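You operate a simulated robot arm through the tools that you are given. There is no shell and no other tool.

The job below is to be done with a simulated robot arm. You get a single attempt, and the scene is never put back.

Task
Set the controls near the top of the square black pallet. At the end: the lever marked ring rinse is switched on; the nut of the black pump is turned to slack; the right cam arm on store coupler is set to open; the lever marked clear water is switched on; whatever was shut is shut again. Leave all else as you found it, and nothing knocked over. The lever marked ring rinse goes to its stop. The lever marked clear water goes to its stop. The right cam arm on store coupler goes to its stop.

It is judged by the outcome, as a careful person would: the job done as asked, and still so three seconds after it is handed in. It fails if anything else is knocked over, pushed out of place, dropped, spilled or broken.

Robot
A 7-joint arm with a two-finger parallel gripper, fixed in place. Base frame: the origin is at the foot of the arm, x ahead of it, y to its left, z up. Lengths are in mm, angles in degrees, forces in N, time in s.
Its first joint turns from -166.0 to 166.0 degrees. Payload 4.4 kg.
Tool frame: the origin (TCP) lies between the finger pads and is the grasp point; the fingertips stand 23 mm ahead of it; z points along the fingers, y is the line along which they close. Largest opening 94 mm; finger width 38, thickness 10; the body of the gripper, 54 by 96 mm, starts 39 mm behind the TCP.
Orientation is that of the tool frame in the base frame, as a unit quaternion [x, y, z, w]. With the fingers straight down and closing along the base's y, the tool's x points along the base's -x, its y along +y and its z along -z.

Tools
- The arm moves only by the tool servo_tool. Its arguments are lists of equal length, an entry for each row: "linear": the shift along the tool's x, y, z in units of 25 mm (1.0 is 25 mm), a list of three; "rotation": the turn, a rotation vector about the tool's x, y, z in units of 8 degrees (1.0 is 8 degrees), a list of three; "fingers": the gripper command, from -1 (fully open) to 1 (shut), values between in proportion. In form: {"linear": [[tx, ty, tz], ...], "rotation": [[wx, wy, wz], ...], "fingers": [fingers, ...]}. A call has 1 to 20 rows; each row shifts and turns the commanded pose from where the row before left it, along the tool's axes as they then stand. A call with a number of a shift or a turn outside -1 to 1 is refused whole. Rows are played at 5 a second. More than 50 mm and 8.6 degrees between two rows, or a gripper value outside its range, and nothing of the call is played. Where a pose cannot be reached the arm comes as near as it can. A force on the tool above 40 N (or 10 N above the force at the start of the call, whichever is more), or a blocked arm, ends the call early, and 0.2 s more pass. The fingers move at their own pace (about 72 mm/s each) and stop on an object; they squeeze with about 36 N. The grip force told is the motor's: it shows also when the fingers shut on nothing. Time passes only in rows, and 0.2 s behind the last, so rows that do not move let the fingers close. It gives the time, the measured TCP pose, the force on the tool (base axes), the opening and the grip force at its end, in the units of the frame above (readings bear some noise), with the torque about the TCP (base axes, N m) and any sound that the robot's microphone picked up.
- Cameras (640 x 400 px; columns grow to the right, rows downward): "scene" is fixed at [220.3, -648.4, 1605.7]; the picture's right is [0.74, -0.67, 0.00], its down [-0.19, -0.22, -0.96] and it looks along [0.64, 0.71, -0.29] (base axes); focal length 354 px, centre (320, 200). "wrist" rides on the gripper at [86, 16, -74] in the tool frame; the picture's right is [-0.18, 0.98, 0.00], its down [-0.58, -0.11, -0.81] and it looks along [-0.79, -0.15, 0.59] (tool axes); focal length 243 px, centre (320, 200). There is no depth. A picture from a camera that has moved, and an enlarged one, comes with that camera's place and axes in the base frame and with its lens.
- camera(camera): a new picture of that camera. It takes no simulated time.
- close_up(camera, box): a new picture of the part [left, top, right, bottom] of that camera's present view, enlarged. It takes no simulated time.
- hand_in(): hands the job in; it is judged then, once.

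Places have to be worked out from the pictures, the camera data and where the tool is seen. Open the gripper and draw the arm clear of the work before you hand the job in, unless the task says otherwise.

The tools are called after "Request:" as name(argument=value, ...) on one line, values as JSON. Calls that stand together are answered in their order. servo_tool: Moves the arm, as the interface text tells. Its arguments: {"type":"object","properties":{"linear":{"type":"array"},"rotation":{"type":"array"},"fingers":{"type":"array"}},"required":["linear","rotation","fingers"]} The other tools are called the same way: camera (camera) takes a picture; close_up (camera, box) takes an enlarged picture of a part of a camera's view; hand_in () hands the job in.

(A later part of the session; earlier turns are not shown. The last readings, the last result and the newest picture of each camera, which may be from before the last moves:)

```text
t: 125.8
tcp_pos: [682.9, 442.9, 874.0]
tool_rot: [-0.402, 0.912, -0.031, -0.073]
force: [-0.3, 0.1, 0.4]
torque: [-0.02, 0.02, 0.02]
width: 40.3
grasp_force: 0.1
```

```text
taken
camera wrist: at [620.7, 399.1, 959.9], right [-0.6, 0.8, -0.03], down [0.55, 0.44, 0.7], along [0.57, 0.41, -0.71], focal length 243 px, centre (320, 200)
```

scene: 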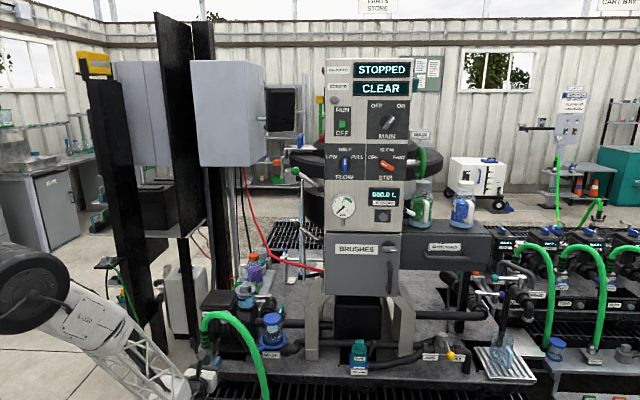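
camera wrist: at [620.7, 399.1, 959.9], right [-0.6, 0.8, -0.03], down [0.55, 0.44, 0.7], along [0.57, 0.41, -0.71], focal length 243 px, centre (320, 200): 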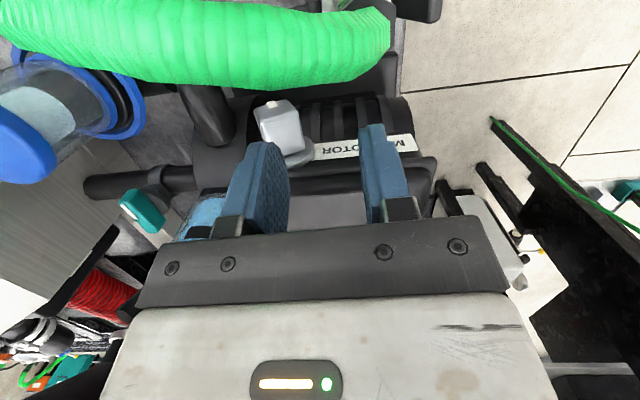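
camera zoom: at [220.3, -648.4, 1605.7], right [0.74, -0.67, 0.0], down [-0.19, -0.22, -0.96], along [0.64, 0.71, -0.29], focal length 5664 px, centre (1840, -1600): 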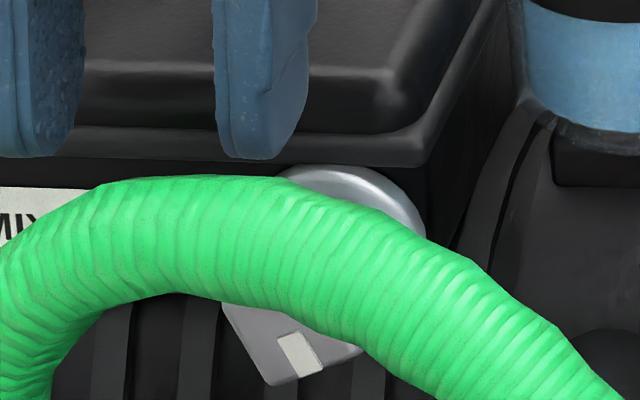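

The nut stays at ~25° when released. I position upright with the left finger's edge 14 mm left of the old centre (just over the left corner) and descend to just above it.

Request:
servo_tool(linear=[[0.06, -0.7, 0], [0.06, -0.708, 0], [0, 0, 0.44], [0, 0, 0.44], [0, 0, 0]], rotation=[[0, 0, 0], [0, 0, 0], [0, 0, 0], [0, 0, 0], [0, 0, 0]], fingers=[0.15, 0.15, 0.15, 0.15, 0.15])

Request:
close_up(camera="wrist", box=[230, 80, 430, 240])

Request:
close_up(camera="scene", box=[205, 295, 245, 325])

```text
t: 127.0
tcp_pos: [705.8, 413.1, 852.2]
tool_rot: [-0.401, 0.913, -0.032, -0.072]
force: [-0.4, -0.5, -0.6]
torque: [0.01, 0.0, 0.01]
width: 40.2
grasp_force: 0.1
```

```text
2.50 times, centred on (330, 160) of wrist
camera zoom: at [642.8, 369.9, 938.3], right [-0.6, 0.8, -0.03], down [0.55, 0.44, 0.71], along [0.58, 0.41, -0.71], focal length 606 px, centre (295, 300)
```

zoom: 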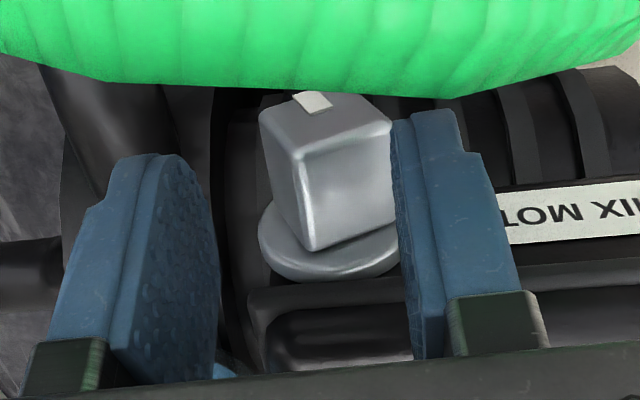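

```text
13.33 times, centred on (225, 310) of scene
camera zoom: at [220.3, -648.4, 1605.7], right [0.74, -0.67, 0.0], down [-0.19, -0.22, -0.96], along [0.64, 0.71, -0.29], focal length 4720 px, centre (1587, -1267)
```

zoom: 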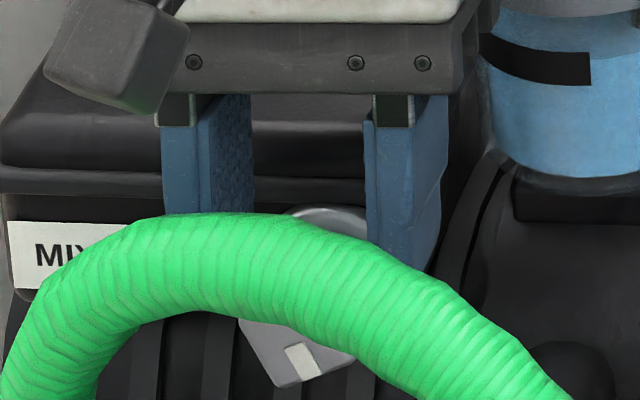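

The rotated nut is clearly visible, with its left corner beneath the left finger. I press straight down in small steps.

Request:
servo_tool(linear=[[-0.092, 0, 0.572], [-0.019, 0, 0.118], [-0.019, 0, 0.118], [-0.019, 0, 0.118], [0, 0, 0]], rotation=[[0, 0, 0], [0, 0, 0], [0, 0, 0], [0, 0, 0], [0, 0, 0]], fingers=[0.15, 0.15, 0.15, 0.15, 0.15])

Request:
close_up(camera="scene", box=[205, 295, 245, 325])

Request:
close_up(camera="wrist", box=[230, 80, 430, 240])

```text
t: 128.2
tcp_pos: [703.5, 412.9, 826.3]
tool_rot: [-0.402, 0.912, -0.032, -0.074]
force: [-11.9, 6.4, -4.4]
torque: [0.09, 0.19, 0.03]
width: 45.9
grasp_force: 6.8
```

```text
13.33 times, centred on (225, 310) of scene
camera zoom: at [220.3, -648.4, 1605.7], right [0.74, -0.67, 0.0], down [-0.19, -0.22, -0.96], along [0.64, 0.71, -0.29], focal length 4720 px, centre (1587, -1267)
```

zoom: 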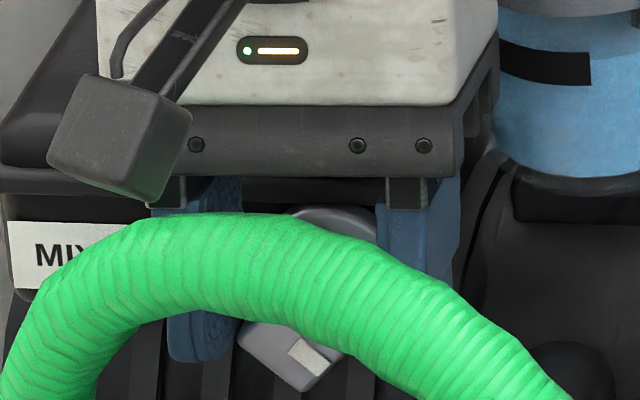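

```text
2.50 times, centred on (330, 160) of wrist
camera zoom: at [641.4, 370.2, 913.8], right [-0.6, 0.8, -0.03], down [0.55, 0.44, 0.7], along [0.57, 0.41, -0.71], focal length 606 px, centre (295, 300)
```

zoom: 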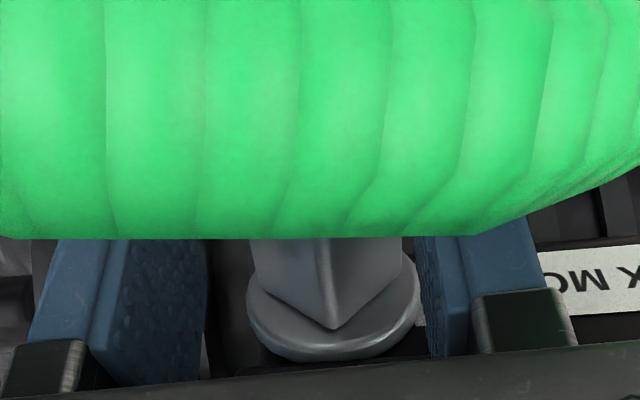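

The nut has turned to about 43°, and the finger slid off beside its corner. I lift 13 mm, shift 3 mm right and press down again to carry it further.

Request:
servo_tool(linear=[[0.082, 0, -0.51], [0, -0.11, 0], [0, 0, 0], [-0.03, 0, 0.2], [-0.019, 0, 0.118], [-0.019, 0, 0.118], [-0.019, 0, 0.118], [0, 0, 0]], rotation=[[0, 0, 0], [0, 0, 0], [0, 0, 0], [0, 0, 0], [0, 0, 0], [0, 0, 0], [0, 0, 0], [0, 0, 0]], fingers=[0.15, 0.15, 0.15, 0.15, 0.15, 0.15, 0.15, 0.15])

Request:
close_up(camera="scene", box=[205, 295, 245, 325])

Request:
close_up(camera="wrist", box=[230, 80, 430, 240])

```text
t: 130.0
tcp_pos: [705.5, 412.0, 826.3]
tool_rot: [-0.402, 0.912, -0.032, -0.072]
force: [-8.9, 18.4, 3.6]
torque: [0.63, 0.18, -0.04]
width: 48.2
grasp_force: 8.9
```

```text
13.33 times, centred on (225, 310) of scene
camera zoom: at [220.3, -648.4, 1605.7], right [0.74, -0.67, 0.0], down [-0.19, -0.22, -0.96], along [0.64, 0.71, -0.29], focal length 4720 px, centre (1587, -1267)
```

zoom: 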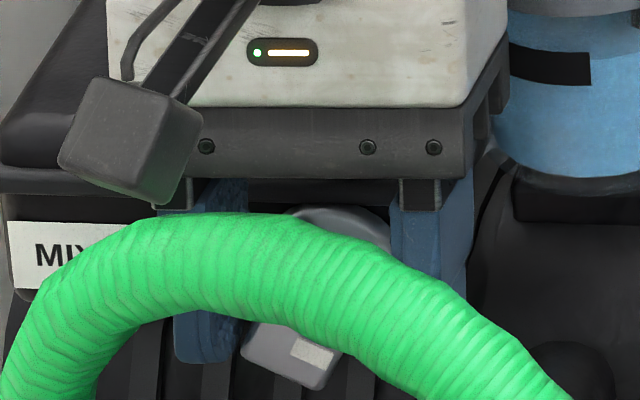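

```text
2.50 times, centred on (330, 160) of wrist
camera zoom: at [643.5, 368.7, 913.0], right [-0.6, 0.8, -0.03], down [0.55, 0.44, 0.7], along [0.57, 0.41, -0.71], focal length 606 px, centre (295, 300)
```

zoom: 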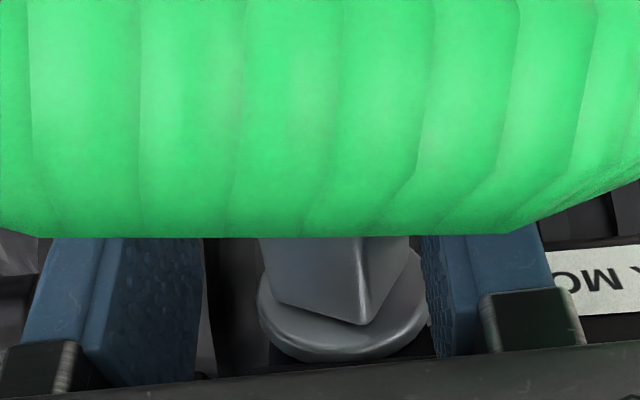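

Now about 60°: past the halfway point. Centring over the nut, going a bit deeper, and squeezing should square it up at 90°.

Request:
servo_tool(linear=[[0, 0.12, 0], [0, 0.12, 0], [-0.025, 0, 0.155], [-0.025, 0, 0.155], [0, 0, 0], [0, 0, 0], [0, 0, 0]], rotation=[[0, 0, 0], [0, 0, 0], [0, 0, 0], [0, 0, 0], [0, 0, 0], [0, 0, 0], [0, 0, 0]], fingers=[-0.1, -0.1, -0.1, -0.1, 0.2, 0.4, 0.4])

Request:
close_up(camera="scene", box=[205, 295, 245, 325])

Request:
close_up(camera="wrist", box=[230, 80, 430, 240])

```text
t: 131.6
tcp_pos: [701.4, 416.7, 819.0]
tool_rot: [-0.402, 0.912, -0.032, -0.073]
force: [-24.1, 19.3, 3.2]
torque: [0.35, 0.4, -0.85]
width: 35.5
grasp_force: 44.5
```

```text
13.33 times, centred on (225, 310) of scene
camera zoom: at [220.3, -648.4, 1605.7], right [0.74, -0.67, 0.0], down [-0.19, -0.22, -0.96], along [0.64, 0.71, -0.29], focal length 4720 px, centre (1587, -1267)
```

zoom: 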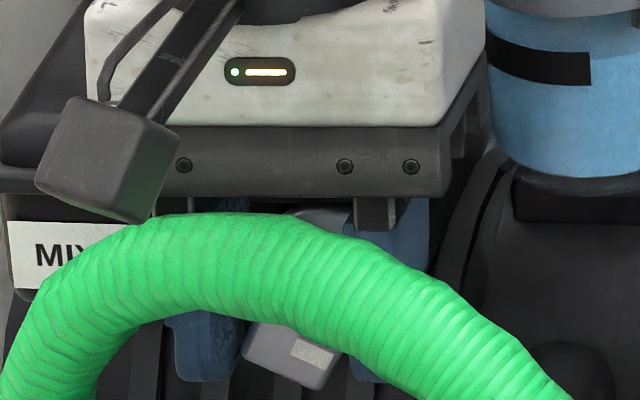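

```text
2.50 times, centred on (330, 160) of wrist
camera zoom: at [639.0, 373.8, 906.6], right [-0.6, 0.8, -0.03], down [0.55, 0.44, 0.7], along [0.57, 0.41, -0.71], focal length 606 px, centre (295, 300)
```

zoom: 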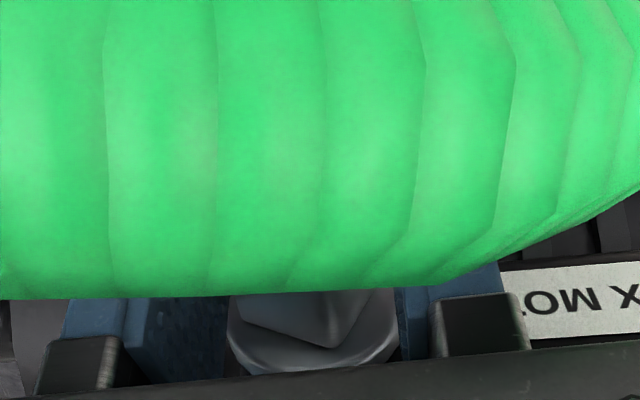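

The squeeze holds at 35.5 mm with 44 N (≈0.6 N·m) without turning further, so the nut seems to be at its slack stop around 60°. I open, lift straight up and look at it.

Request:
servo_tool(linear=[[0, 0, 0], [0, 0, 0], [0.142, 0, -0.888], [0.142, 0, -0.888], [0.142, 0, -0.888], [0.142, 0, -0.888], [0.142, 0, -0.888], [0, 0, 0]], rotation=[[0, 0, 0], [0, 0, 0], [0, 0, 0], [0, 0, 0], [0, 0, 0], [0, 0, 0], [0, 0, 0], [0, 0, 0]], fingers=[0, 0, 0, 0, 0, 0, 0, 0])

Request:
camera(camera="wrist")

Request:
close_up(camera="wrist", box=[260, 40, 420, 140])

Request:
close_up(camera="scene", box=[205, 295, 245, 325])

```text
t: 133.4
tcp_pos: [702.3, 416.8, 932.7]
tool_rot: [-0.401, 0.913, -0.032, -0.072]
force: [-0.6, -0.2, -1.3]
torque: [-0.02, -0.01, 0.01]
width: 47.3
grasp_force: 0.0
```

```text
taken
camera wrist: at [639.9, 374.2, 1018.9], right [-0.6, 0.8, -0.03], down [0.55, 0.44, 0.7], along [0.58, 0.41, -0.71], focal length 243 px, centre (320, 200)
```

wrist: 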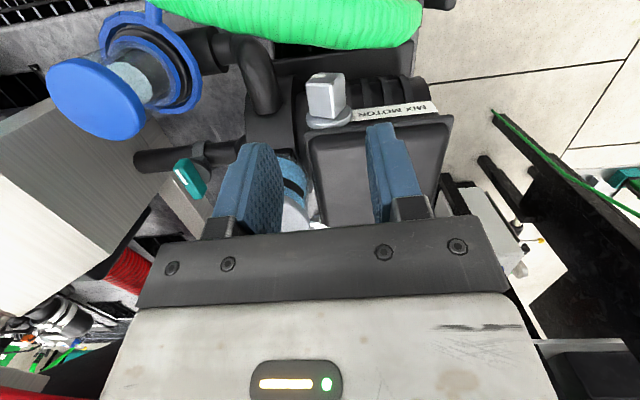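

```text
4.00 times, centred on (340, 90) of wrist
camera zoom: at [639.9, 374.2, 1018.9], right [-0.6, 0.8, -0.03], down [0.55, 0.44, 0.7], along [0.58, 0.41, -0.71], focal length 970 px, centre (240, 640)
```

zoom: 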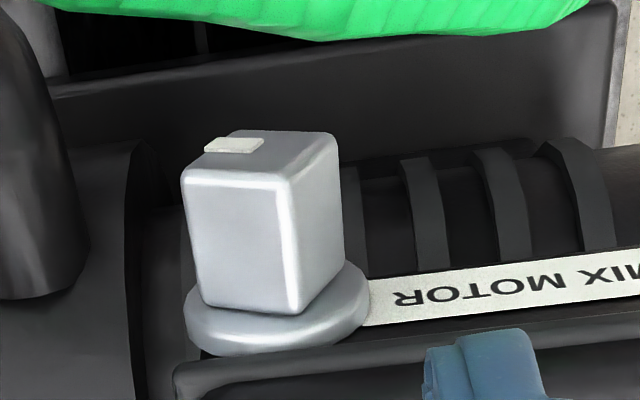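

```text
13.33 times, centred on (225, 310) of scene
camera zoom: at [220.3, -648.4, 1605.7], right [0.74, -0.67, 0.0], down [-0.19, -0.22, -0.96], along [0.64, 0.71, -0.29], focal length 4720 px, centre (1587, -1267)
```

zoom: 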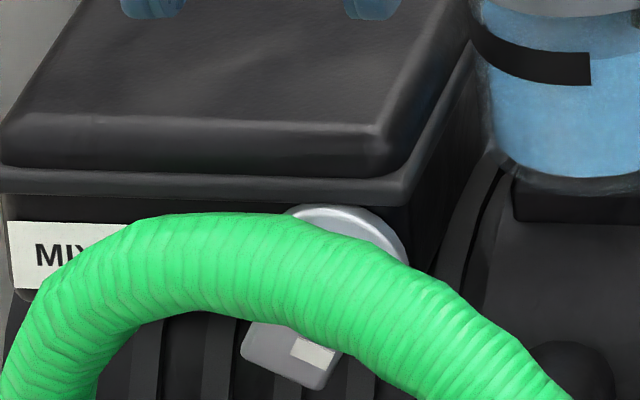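

The nut sits at about 60° counter-clockwise. Pad friction could have stalled the squeeze before a real stop, so I'll test with a stiffer press: closed fingers pushing down on its left corner.

Request:
servo_tool(linear=[[0, 0.55, 0], [0, 0.55, 0], [-0.15, 0, 0.937], [-0.15, 0, 0.937], [-0.15, 0, 0.937], [-0.15, 0, 0.937], [0, 0, 0]], rotation=[[0, 0, 0], [0, 0, 0], [0, 0, 0], [0, 0, 0], [0, 0, 0], [0, 0, 0], [0, 0, 0]], fingers=[1, 1, 1, 1, 1, 1, 1])

Request:
close_up(camera="wrist", box=[230, 80, 430, 240])

Request:
close_up(camera="scene", box=[205, 295, 245, 325])

```text
t: 135.0
tcp_pos: [681.7, 435.8, 837.7]
tool_rot: [-0.402, 0.912, -0.032, -0.072]
force: [-0.2, 0.5, -0.2]
torque: [0.01, -0.01, 0.02]
width: 0.0
grasp_force: 35.9
```

```text
2.50 times, centred on (330, 160) of wrist
camera zoom: at [619.0, 391.9, 924.3], right [-0.6, 0.8, -0.03], down [0.55, 0.44, 0.7], along [0.58, 0.41, -0.71], focal length 606 px, centre (295, 300)
```

zoom: 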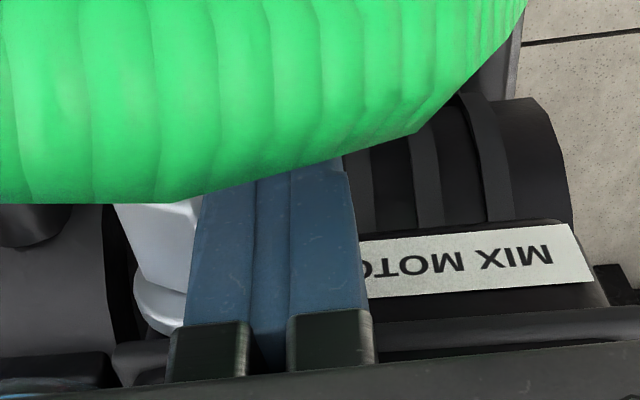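

```text
13.33 times, centred on (225, 310) of scene
camera zoom: at [220.3, -648.4, 1605.7], right [0.74, -0.67, 0.0], down [-0.19, -0.22, -0.96], along [0.64, 0.71, -0.29], focal length 4720 px, centre (1587, -1267)
```

zoom: 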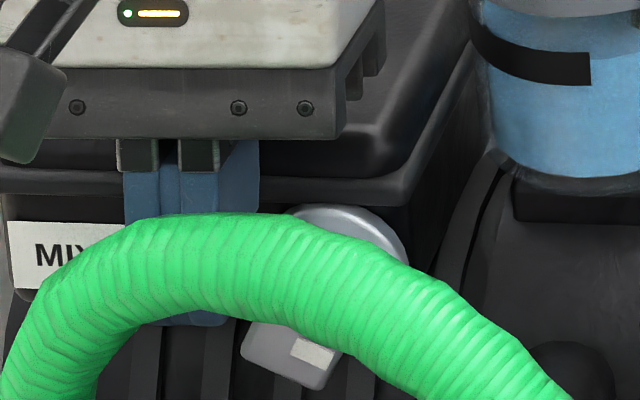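

Closed fingers are just left of the nut. I press down in 3 mm steps, watching where the force rises.

Request:
servo_tool(linear=[[-0.038, 0, 0.237], [-0.019, 0, 0.118], [-0.019, 0, 0.118], [-0.019, 0, 0.118], [0, 0, 0]], rotation=[[0, 0, 0], [0, 0, 0], [0, 0, 0], [0, 0, 0], [0, 0, 0]], fingers=[1, 1, 1, 1, 1])

Request:
close_up(camera="scene", box=[205, 295, 245, 325])

```text
t: 136.2
tcp_pos: [683.0, 435.2, 823.7]
tool_rot: [-0.403, 0.912, -0.032, -0.07]
force: [-6.6, 10.6, 20.2]
torque: [0.1, 0.02, 0.04]
width: 0.2
grasp_force: 36.0
```

```text
13.33 times, centred on (225, 310) of scene
camera zoom: at [220.3, -648.4, 1605.7], right [0.74, -0.67, 0.0], down [-0.19, -0.22, -0.96], along [0.64, 0.71, -0.29], focal length 4720 px, centre (1587, -1267)
```

zoom: 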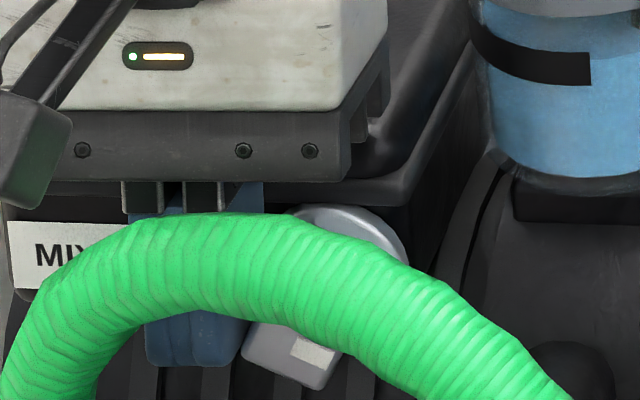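

Contact at z≈802 exactly as predicted for 60°, with force rising (20 N up) and no rotation. One more small press to confirm it's a hard stop.

Request:
servo_tool(linear=[[-0.01, 0, 0.06], [-0.01, 0, 0.06], [0, 0, 0]], rotation=[[0, 0, 0], [0, 0, 0], [0, 0, 0]], fingers=[1, 1, 1])

Request:
close_up(camera="scene", box=[205, 295, 245, 325])

```text
t: 137.0
tcp_pos: [682.8, 433.9, 818.2]
tool_rot: [-0.402, 0.912, -0.032, -0.073]
force: [-12.0, 5.4, 5.2]
torque: [0.04, 0.2, -0.1]
width: 0.1
grasp_force: 36.2
```

```text
13.33 times, centred on (225, 310) of scene
camera zoom: at [220.3, -648.4, 1605.7], right [0.74, -0.67, 0.0], down [-0.19, -0.22, -0.96], along [0.64, 0.71, -0.29], focal length 4720 px, centre (1587, -1267)
```

zoom: 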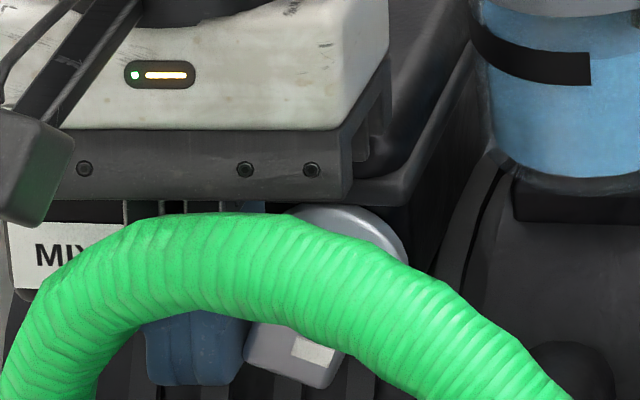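

The finger went down ~6 mm further; the nut may have moved a bit more. I lift and take the same overhead view to compare its angle.

Request:
servo_tool(linear=[[0.01, 0.1, -0.06], [0.142, 0, -0.888], [0.142, 0, -0.888], [0.142, 0, -0.888], [0.142, 0, -0.888], [0.142, -0.6, -0.888], [0, -0.56, 0], [0, 0, 0]], rotation=[[0, 0, 0], [0, 0, 0], [0, 0, 0], [0, 0, 0], [0, 0, 0], [0, 0, 0], [0, 0, 0], [0, 0, 0]], fingers=[1, 1, 1, 1, 1, 0, 0, 0])

Request:
close_up(camera="wrist", box=[260, 40, 420, 140])

Request:
close_up(camera="scene", box=[205, 295, 245, 325])

```text
t: 138.8
tcp_pos: [703.0, 417.1, 932.5]
tool_rot: [-0.402, 0.912, -0.032, -0.072]
force: [0.1, -0.3, 0.2]
torque: [0.01, 0.0, -0.04]
width: 46.9
grasp_force: 0.1
```

```text
4.00 times, centred on (340, 90) of wrist
camera zoom: at [639.8, 372.7, 1019.4], right [-0.6, 0.8, -0.03], down [0.55, 0.44, 0.7], along [0.58, 0.41, -0.71], focal length 970 px, centre (240, 640)
```

zoom: 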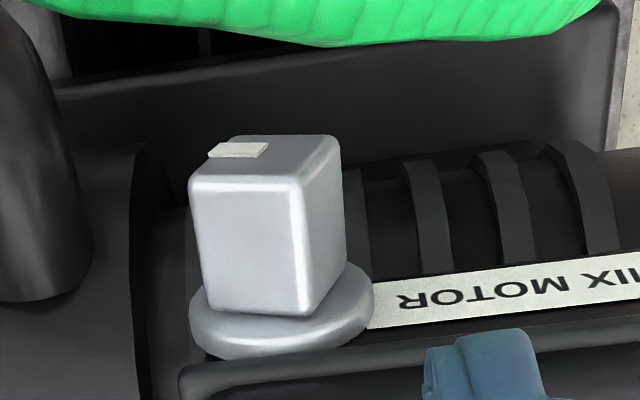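

```text
13.33 times, centred on (225, 310) of scene
camera zoom: at [220.3, -648.4, 1605.7], right [0.74, -0.67, 0.0], down [-0.19, -0.22, -0.96], along [0.64, 0.71, -0.29], focal length 4720 px, centre (1587, -1267)
```

zoom: 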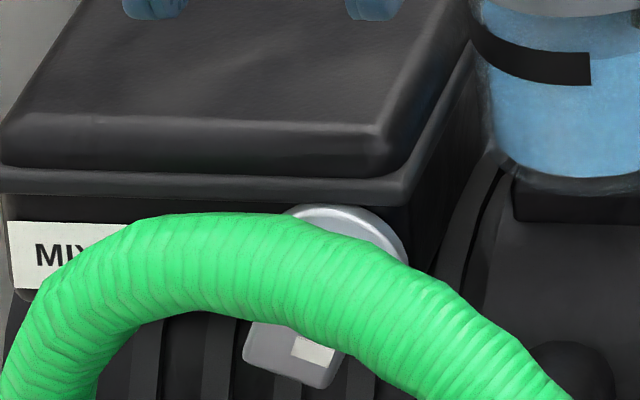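

The ridge shifted: the nut turned ~6° more (now ≈67°), so that wasn't a stop. I'll press again lower on the left corner to bring it further round.

Request:
servo_tool(linear=[[0, 0.55, 0], [0, 0.55, 0], [-0.16, 0, 1.0], [-0.16, 0, 1.0], [-0.16, 0, 1.0], [-0.16, 0, 1.0], [-0.05, 0, 0.31], [-0.019, 0, 0.118], [-0.019, 0, 0.118], [-0.019, 0, 0.118], [-0.019, 0, 0.118], [0, 0, 0]], rotation=[[0, 0, 0], [0, 0, 0], [0, 0, 0], [0, 0, 0], [0, 0, 0], [0, 0, 0], [0, 0, 0], [0, 0, 0], [0, 0, 0], [0, 0, 0], [0, 0, 0], [0, 0, 0]], fingers=[1, 1, 1, 1, 1, 1, 1, 1, 1, 1, 1, 1])

Request:
close_up(camera="scene", box=[205, 295, 245, 325])

```text
t: 141.4
tcp_pos: [682.3, 436.2, 811.5]
tool_rot: [-0.403, 0.912, -0.031, -0.073]
force: [-8.0, -3.2, 18.2]
torque: [1.0, -0.16, 0.41]
width: 0.0
grasp_force: 36.2
```

```text
13.33 times, centred on (225, 310) of scene
camera zoom: at [220.3, -648.4, 1605.7], right [0.74, -0.67, 0.0], down [-0.19, -0.22, -0.96], along [0.64, 0.71, -0.29], focal length 4720 px, centre (1587, -1267)
```

zoom: 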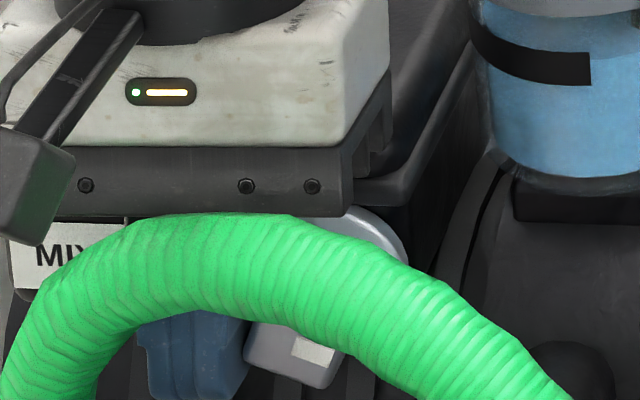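

The finger mostly slid past the corner. I'll raise 12 mm, shift right ~2.5 mm against the nut's left side, and drag down so the contact carries that side down.

Request:
servo_tool(linear=[[0.076, 0, -0.474], [0, -0.08, 0], [-0.019, -0.01, 0.118], [-0.019, -0.01, 0.118], [-0.019, -0.01, 0.118], [-0.019, -0.01, 0.118], [0, 0, 0]], rotation=[[0, 0, 0], [0, 0, 0], [0, 0, 0], [0, 0, 0], [0, 0, 0], [0, 0, 0], [0, 0, 0]], fingers=[1, 1, 1, 1, 1, 1, 1])

Request:
close_up(camera="scene", box=[205, 295, 245, 325])

```text
t: 142.8
tcp_pos: [682.7, 435.0, 814.1]
tool_rot: [-0.402, 0.912, -0.032, -0.072]
force: [-10.7, 6.6, 3.2]
torque: [-0.03, 0.0, -0.06]
width: 0.3
grasp_force: 36.0
stopped in row 6: the force on the tool passed its limit at 43 N (the readings are from after the stop); the commanded pose is now the measured one
```

```text
13.33 times, centred on (225, 310) of scene
camera zoom: at [220.3, -648.4, 1605.7], right [0.74, -0.67, 0.0], down [-0.19, -0.22, -0.96], along [0.64, 0.71, -0.29], focal length 4720 px, centre (1587, -1267)
```

zoom: 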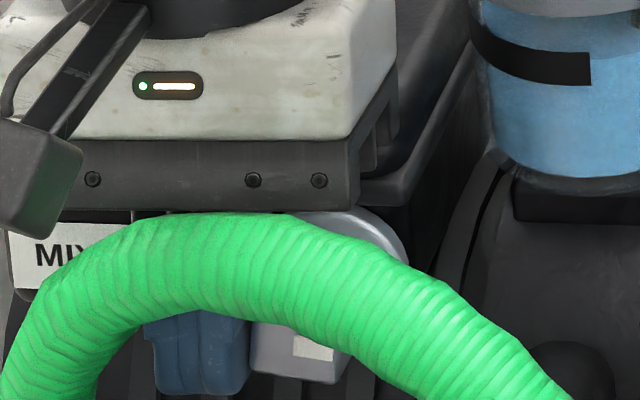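

The nut is now nearly squared at ~85°. I lift, centre over it with fingers open, and go down to grip it again.

Request:
servo_tool(linear=[[0.01, 0.06, -0.06], [0.13, 0, -0.8], [0.13, 0, -0.8], [0, -0.56, 0], [0, -0.56, 0], [-0.1, 0, 0.62], [-0.1, 0, 0.62], [-0.03, 0, 0.2], [0, 0, 0]], rotation=[[0, 0, 0], [0, 0, 0], [0, 0, 0], [0, 0, 0], [0, 0, 0], [0, 0, 0], [0, 0, 0], [0, 0, 0], [0, 0, 0]], fingers=[1, 1, 0, 0, 0, 0, 0, 0, 0])

Request:
close_up(camera="wrist", box=[230, 80, 430, 240])

Request:
close_up(camera="scene", box=[205, 295, 245, 325])

```text
t: 144.8
tcp_pos: [702.2, 417.2, 819.7]
tool_rot: [-0.403, 0.912, -0.031, -0.072]
force: [-0.1, 0.0, 0.7]
torque: [0.01, -0.02, 0.03]
width: 47.0
grasp_force: 0.1
```

```text
2.50 times, centred on (330, 160) of wrist
camera zoom: at [640.2, 373.8, 906.6], right [-0.6, 0.8, -0.03], down [0.55, 0.44, 0.71], along [0.58, 0.41, -0.71], focal length 606 px, centre (295, 300)
```

zoom: 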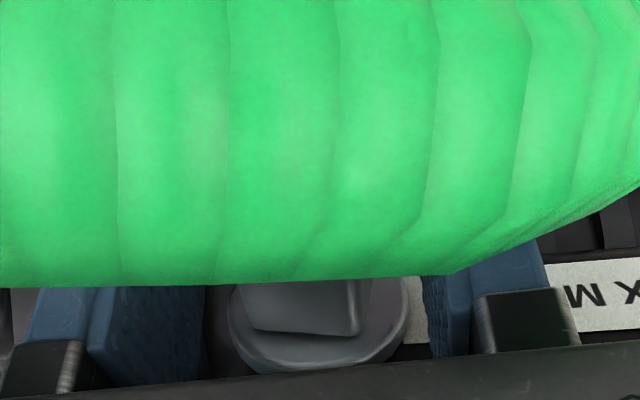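

```text
13.33 times, centred on (225, 310) of scene
camera zoom: at [220.3, -648.4, 1605.7], right [0.74, -0.67, 0.0], down [-0.19, -0.22, -0.96], along [0.64, 0.71, -0.29], focal length 4720 px, centre (1587, -1267)
```

zoom: 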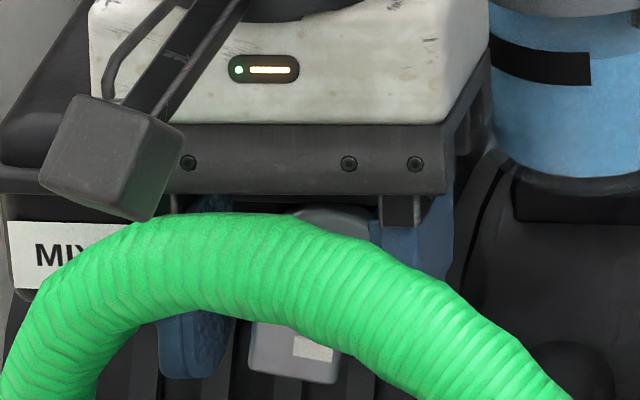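

The nut sits between the pads, close to square. I close in stages to grip it flush.

Request:
servo_tool(linear=[[0, 0, 0], [0, 0, 0], [0, 0, 0], [0, 0, 0]], rotation=[[0, 0, 0], [0, 0, 0], [0, 0, 0], [0, 0, 0]], fingers=[0.38, 0.44, 1, 1])

Request:
close_up(camera="scene", box=[205, 295, 245, 325])

```text
t: 145.8
tcp_pos: [701.6, 418.4, 819.9]
tool_rot: [-0.402, 0.912, -0.031, -0.072]
force: [-18.0, 20.7, -5.3]
torque: [0.37, 0.12, -1.07]
width: 27.0
grasp_force: 45.0
```

```text
13.33 times, centred on (225, 310) of scene
camera zoom: at [220.3, -648.4, 1605.7], right [0.74, -0.67, 0.0], down [-0.19, -0.22, -0.96], along [0.64, 0.71, -0.29], focal length 4720 px, centre (1587, -1267)
```

zoom: 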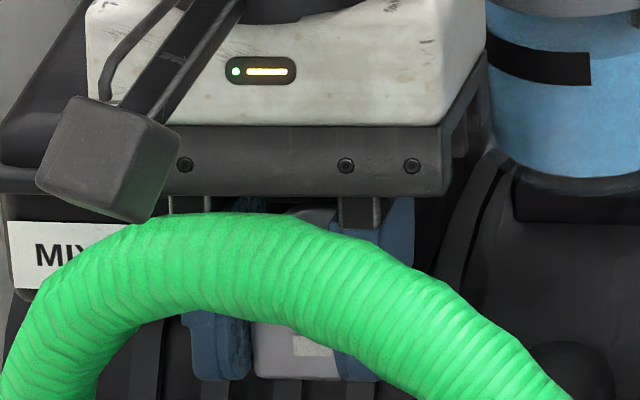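

Flush at 27 mm: the nut is at 90°. I relieve the side force and keep turning counter-clockwise in 4° steps to look for a stop.

Request:
servo_tool(linear=[[0, 0.025, 0], [0, 0.04, 0], [0, 0.04, 0], [0, 0, 0]], rotation=[[0, 0, 0], [0.494, 0, 0.077], [0.494, 0, 0.077], [0, 0, 0]], fingers=[1, 1, 1, 1])

Request:
close_up(camera="scene", box=[205, 295, 245, 325])

```text
t: 146.7
tcp_pos: [700.7, 418.8, 821.8]
tool_rot: [-0.396, 0.912, -0.094, -0.044]
force: [-9.4, 0.4, 2.7]
torque: [0.87, 0.8, -1.22]
width: 29.6
grasp_force: 45.5
stopped in row 4: the force on the tool passed its limit at 46 N (the readings are from after the stop); the commanded pose is now the measured one
```

```text
13.33 times, centred on (225, 310) of scene
camera zoom: at [220.3, -648.4, 1605.7], right [0.74, -0.67, 0.0], down [-0.19, -0.22, -0.96], along [0.64, 0.71, -0.29], focal length 4720 px, centre (1587, -1267)
```

zoom: 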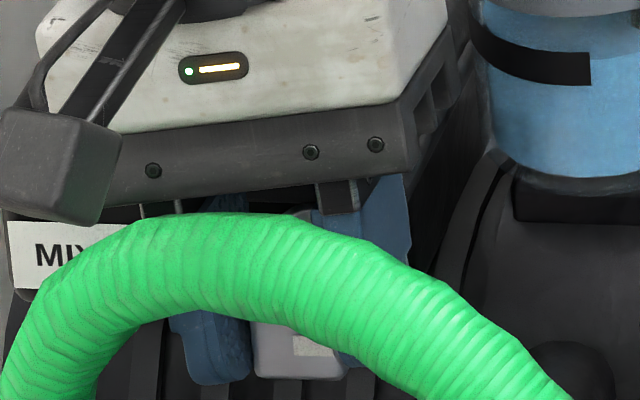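

Now there is a firm 1.2 N·m reaction and the pads were forced open while the nut stayed square: that's its stop at 90°, i.e. fully slack. I open the fingers and withdraw along the tool axis.

Request:
servo_tool(linear=[[0, 0, 0], [0, 0, 0], [0.02, 0, -0.8], [0.12, 0, -0.8], [0.12, 0, -0.8], [0.12, 0, -0.8], [0.12, 0, -0.8], [0, 0, 0]], rotation=[[0, 0, 0], [0, 0, 0], [0, 0, 0], [0, 0, 0], [-0.494, 0, -0.077], [-0.494, 0, -0.077], [0, 0, 0], [0, 0, 0]], fingers=[0, 0, 0, 0, 0, 0, 0, 0])

Request:
camera(camera="wrist")

Request:
close_up(camera="wrist", box=[260, 40, 420, 140])

Request:
close_up(camera="scene", box=[205, 295, 245, 325])

```text
t: 148.5
tcp_pos: [696.5, 427.7, 921.2]
tool_rot: [-0.402, 0.913, -0.031, -0.07]
force: [-0.8, -0.5, -0.9]
torque: [-0.01, -0.01, -0.04]
width: 47.2
grasp_force: 0.0
```

```text
taken
camera wrist: at [633.5, 384.8, 1008.1], right [-0.6, 0.8, -0.03], down [0.55, 0.44, 0.71], along [0.57, 0.41, -0.71], focal length 243 px, centre (320, 200)
```

wrist: 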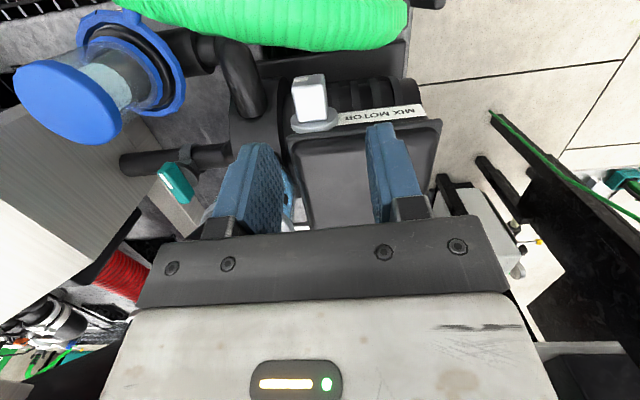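

```text
4.00 times, centred on (340, 90) of wrist
camera zoom: at [633.5, 384.8, 1008.1], right [-0.6, 0.8, -0.03], down [0.55, 0.44, 0.71], along [0.57, 0.41, -0.71], focal length 970 px, centre (240, 640)
```

zoom: 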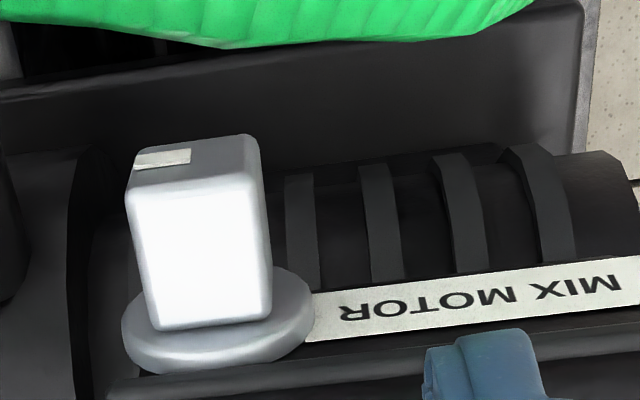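

```text
13.33 times, centred on (225, 310) of scene
camera zoom: at [220.3, -648.4, 1605.7], right [0.74, -0.67, 0.0], down [-0.19, -0.22, -0.96], along [0.64, 0.71, -0.29], focal length 4720 px, centre (1587, -1267)
```

zoom: 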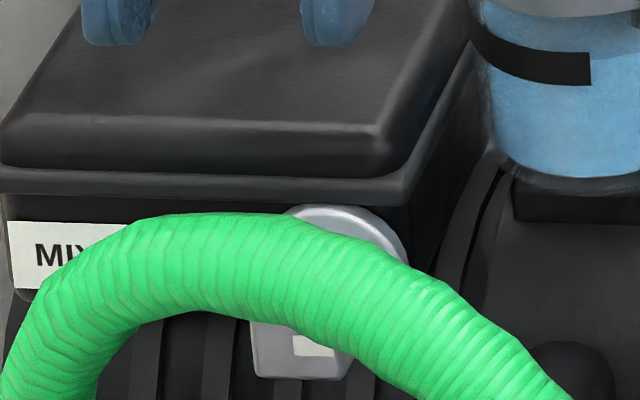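

The nut is at its 90° stop. Before finishing I want to be sure there is no other nut on this pump, so I'll rise, straighten and yaw the camera to inspect the pump's right side.

Request:
servo_tool(linear=[[0.1, 0, -0.9], [0.1, 0, -0.9], [0.1, 0, -0.9], [0, 0, 0], [0, 0, 0], [0, 0, 0], [0, 0, 0], [0, 0, 0], [0, 0, 0], [0, 0, 0], [0, 0, 0], [0, 0, 0], [0, 0, 0], [0, 0, 0], [0, 0, 0], [0, 0, 0], [0, 0, 0], [0, 0, 0]], rotation=[[0, 0, 0], [0, 0, 0], [0, 0, 0], [0, -0.59, 0], [0, -0.59, 0], [0, 0, -0.94], [0, 0, -0.94], [0, 0, -0.94], [0, 0, -0.94], [0, 0, -0.94], [0, 0, -0.94], [0, 0, -0.94], [0, 0, -0.94], [0, 0, -0.94], [0, 0, -0.94], [0, 0, -0.94], [0, 0, -0.94], [0, 0, 0]], fingers=[0, 0, 0, 0, 0, 0, 0, 0, 0, 0, 0, 0, 0, 0, 0, 0, 0, 0])

Request:
camera(camera="wrist")

```text
t: 152.3
tcp_pos: [698.3, 430.2, 987.6]
tool_rot: [0.933, -0.359, 0.001, -0.004]
force: [0.2, -0.4, -0.1]
torque: [-0.02, 0.0, -0.02]
width: 46.9
grasp_force: 0.1
```

```text
taken
camera wrist: at [750.3, 360.0, 1062.6], right [-0.8, -0.61, -0.01], down [-0.36, 0.47, 0.81], along [-0.49, 0.65, -0.59], focal length 243 px, centre (320, 200)
```

wrist: 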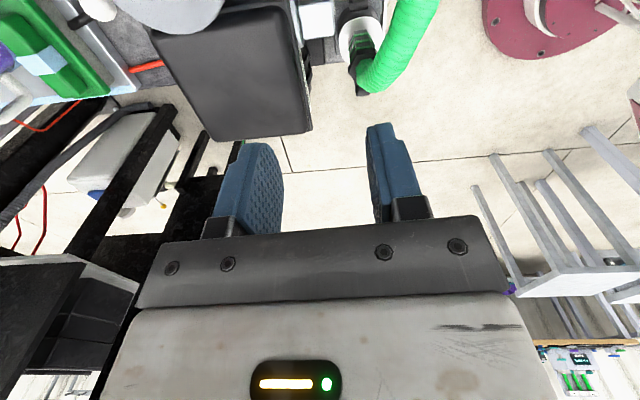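

Yaw works here. I'll shift ~160 mm to the right of the pump so the camera looks back at the volute and pot from that side.

Request:
servo_tool(linear=[[0.95, -0.02, 0], [0.95, -0.02, 0], [0.95, -0.02, 0], [0.95, -0.02, 0], [0.95, -0.02, 0], [0.95, -0.02, 0], [0.95, -0.02, 0], [0, 0, 0]], rotation=[[0, 0, 0], [0, 0, 0], [0, 0, 0], [0, 0, 0], [0, 0, 0], [0, 0, 0], [0, 0, 0], [0, 0, 0]], fingers=[0, 0, 0, 0, 0, 0, 0, 0])

Request:
camera(camera="wrist")

Request:
close_up(camera="wrist", box=[180, 0, 420, 150])

```text
t: 154.1
tcp_pos: [824.7, 321.9, 988.8]
tool_rot: [0.933, -0.361, 0.001, -0.004]
force: [0.0, -0.3, 0.2]
torque: [-0.03, 0.01, 0.0]
width: 47.0
grasp_force: 0.1
```

```text
taken
camera wrist: at [875.6, 251.1, 1062.5], right [-0.8, -0.6, -0.01], down [-0.36, 0.47, 0.81], along [-0.48, 0.65, -0.59], focal length 243 px, centre (320, 200)
```

wrist: 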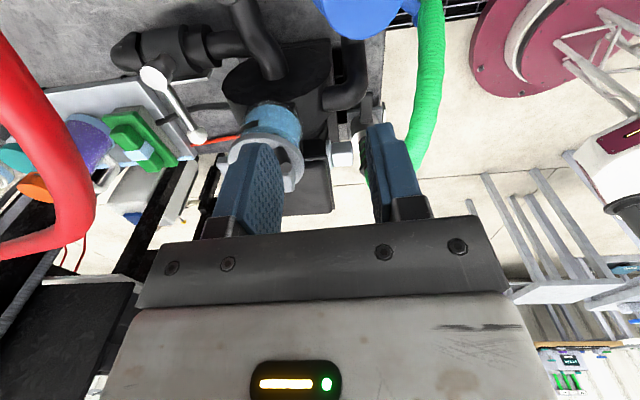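

```text
2.67 times, centred on (300, 75) of wrist
camera zoom: at [875.6, 251.1, 1062.5], right [-0.8, -0.6, -0.01], down [-0.36, 0.47, 0.81], along [-0.48, 0.65, -0.59], focal length 647 px, centre (373, 533)
```

zoom: 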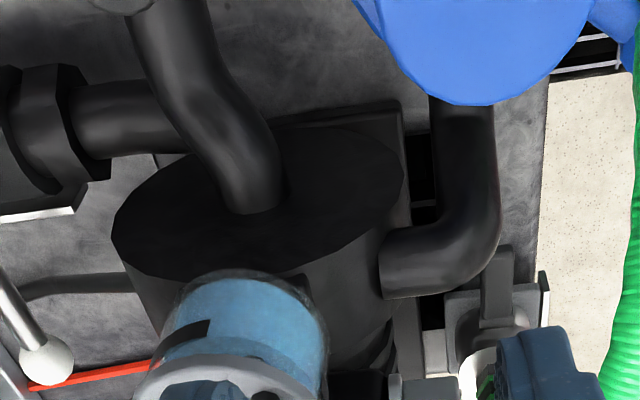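

The volute's right face is plain apart from pipes. Let me zoom on the pot top and the area behind from here.

Request:
close_up(camera="wrist", box=[200, 90, 380, 200])

Request:
close_up(camera="wrist", box=[90, 10, 250, 150])

Request:
close_up(camera="scene", box=[180, 270, 340, 370])

```text
3.56 times, centred on (290, 145) of wrist
camera zoom: at [875.6, 251.1, 1062.5], right [-0.8, -0.6, -0.01], down [-0.36, 0.47, 0.81], along [-0.48, 0.65, -0.59], focal length 863 px, centre (427, 396)
```

zoom: 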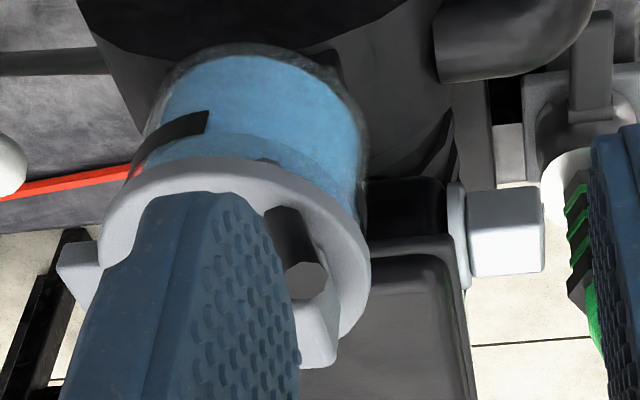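

```text
2.86 times, centred on (170, 80) of wrist
camera zoom: at [875.6, 251.1, 1062.5], right [-0.8, -0.6, -0.01], down [-0.36, 0.47, 0.81], along [-0.48, 0.65, -0.59], focal length 693 px, centre (749, 543)
```

zoom: 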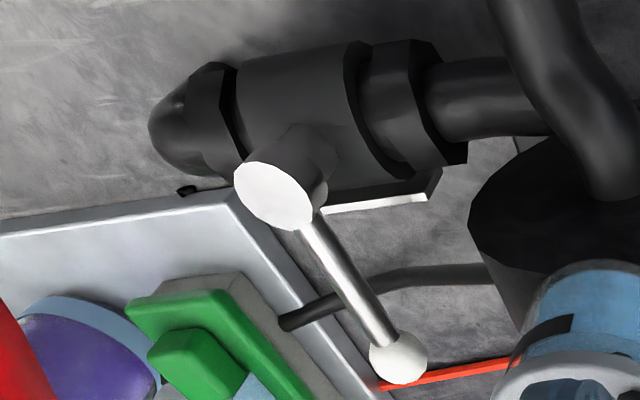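

```text
4.00 times, centred on (260, 320) of scene
camera zoom: at [220.3, -648.4, 1605.7], right [0.74, -0.67, 0.0], down [-0.19, -0.22, -0.96], along [0.64, 0.71, -0.29], focal length 1416 px, centre (560, -280)
```

zoom: 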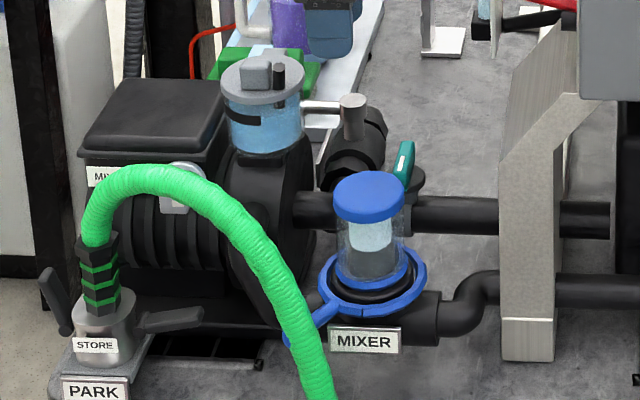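

The silver square nut on the black motor/pump is the only nut there, and it's at its slack stop. Everything else looks undisturbed, so I retreat: move back over the pump and rise well clear with the gripper open.

Request:
servo_tool(linear=[[-0.6, 0, -0.8], [-0.6, 0, -0.8], [-0.6, 0, -0.8], [-0.6, 0, -0.8], [0, 0, -1], [0, 0, -1], [0, 0, -1], [0, 0, -1], [0, 0, -1], [0, 0, -1], [0, 0, -1], [0, 0, -1], [0, 0, -1], [0, 0, -1], [0, 0, -1], [0, 0, 0]], rotation=[[0, 0, 0], [0, 0, 0], [0, 0, 0], [0, 0, 0], [0, 0, 1], [0, 0, 1], [0, 0, 1], [0, 0, 1], [0, 0, 1], [0, 0, 1], [0, 0, 1], [0, 0, 1], [0, 0, 1], [0, 0, 1], [0, 0, 1], [0, 0, 0]], fingers=[-0.5, -0.5, -1, -1, -1, -1, -1, -1, -1, -1, -1, -1, -1, -1, -1, -1])

Request:
camera(camera="scene")

Request:
close_up(camera="scene", box=[180, 260, 340, 370])

Request:
close_up(camera="scene", box=[280, 40, 440, 240])

Request:
close_up(camera="scene", box=[195, 300, 243, 360])

```text
t: 157.5
tcp_pos: [778.4, 359.3, 1344.4]
tool_rot: [-0.422, 0.907, 0.003, 0.004]
force: [0.4, -0.5, 0.1]
torque: [0.03, 0.01, 0.03]
width: 94.1
grasp_force: 0.0
```

```text
taken
```

scene: 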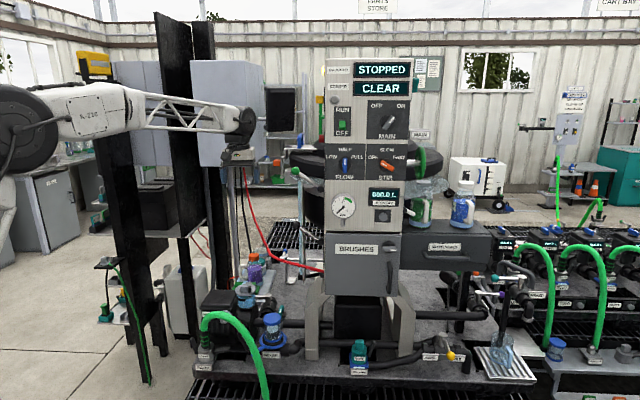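

```text
3.64 times, centred on (260, 315) of scene
camera zoom: at [220.3, -648.4, 1605.7], right [0.74, -0.67, 0.0], down [-0.19, -0.22, -0.96], along [0.64, 0.71, -0.29], focal length 1287 px, centre (538, -218)
```

zoom: 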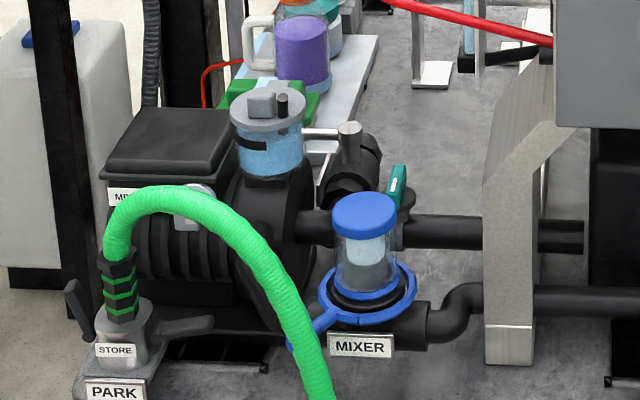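

```text
2.00 times, centred on (360, 140) of scene
camera zoom: at [220.3, -648.4, 1605.7], right [0.74, -0.67, 0.0], down [-0.19, -0.22, -0.96], along [0.64, 0.71, -0.29], focal length 708 px, centre (240, 320)
```

zoom: 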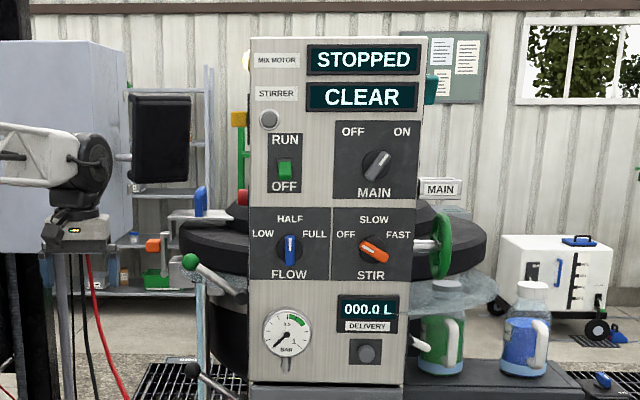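

```text
6.67 times, centred on (219, 330) of scene
camera zoom: at [220.3, -648.4, 1605.7], right [0.74, -0.67, 0.0], down [-0.19, -0.22, -0.96], along [0.64, 0.71, -0.29], focal length 2360 px, centre (993, -667)
```

zoom: 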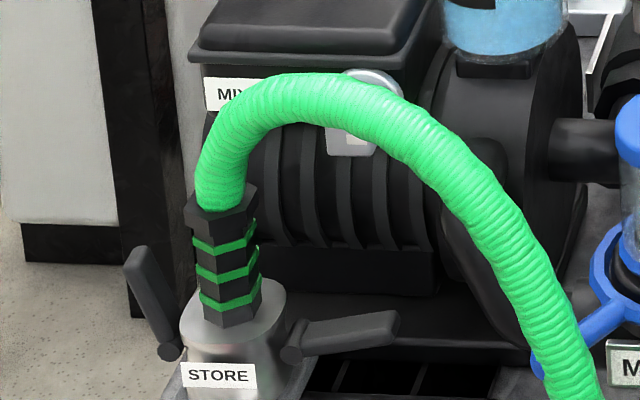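

Levers, cam arm and nut are as wanted. There's a new translucent shape right of the tower near the green handwheel; let me look closely.

Request:
close_up(camera="scene", box=[390, 140, 480, 240])

Request:
close_up(camera="scene", box=[270, 130, 340, 300])

Request:
camera(camera="wrist")

```text
4.00 times, centred on (435, 190) of scene
camera zoom: at [220.3, -648.4, 1605.7], right [0.74, -0.67, 0.0], down [-0.19, -0.22, -0.96], along [0.64, 0.71, -0.29], focal length 1416 px, centre (-140, 240)
```

zoom: 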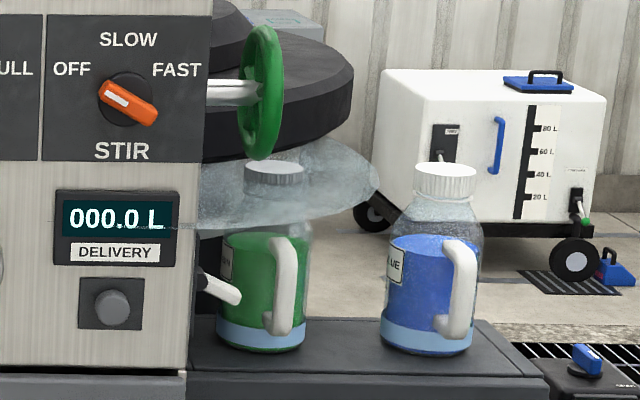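

```text
2.35 times, centred on (305, 215) of scene
camera zoom: at [220.3, -648.4, 1605.7], right [0.74, -0.67, 0.0], down [-0.19, -0.22, -0.96], along [0.64, 0.71, -0.29], focal length 833 px, centre (355, 165)
```

zoom: 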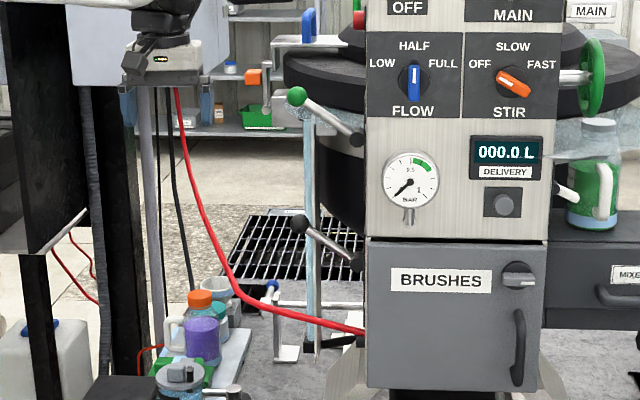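

```text
taken
camera wrist: at [708.3, 303.2, 1417.4], right [-0.63, 0.78, 0.0], down [0.45, 0.37, 0.81], along [0.63, 0.51, -0.58], focal length 243 px, centre (320, 200)
```

wrist: 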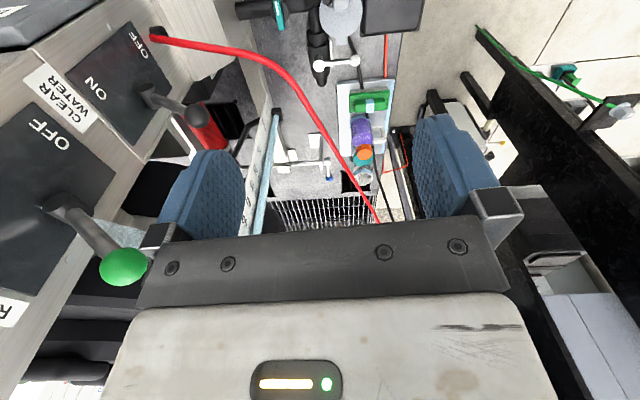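

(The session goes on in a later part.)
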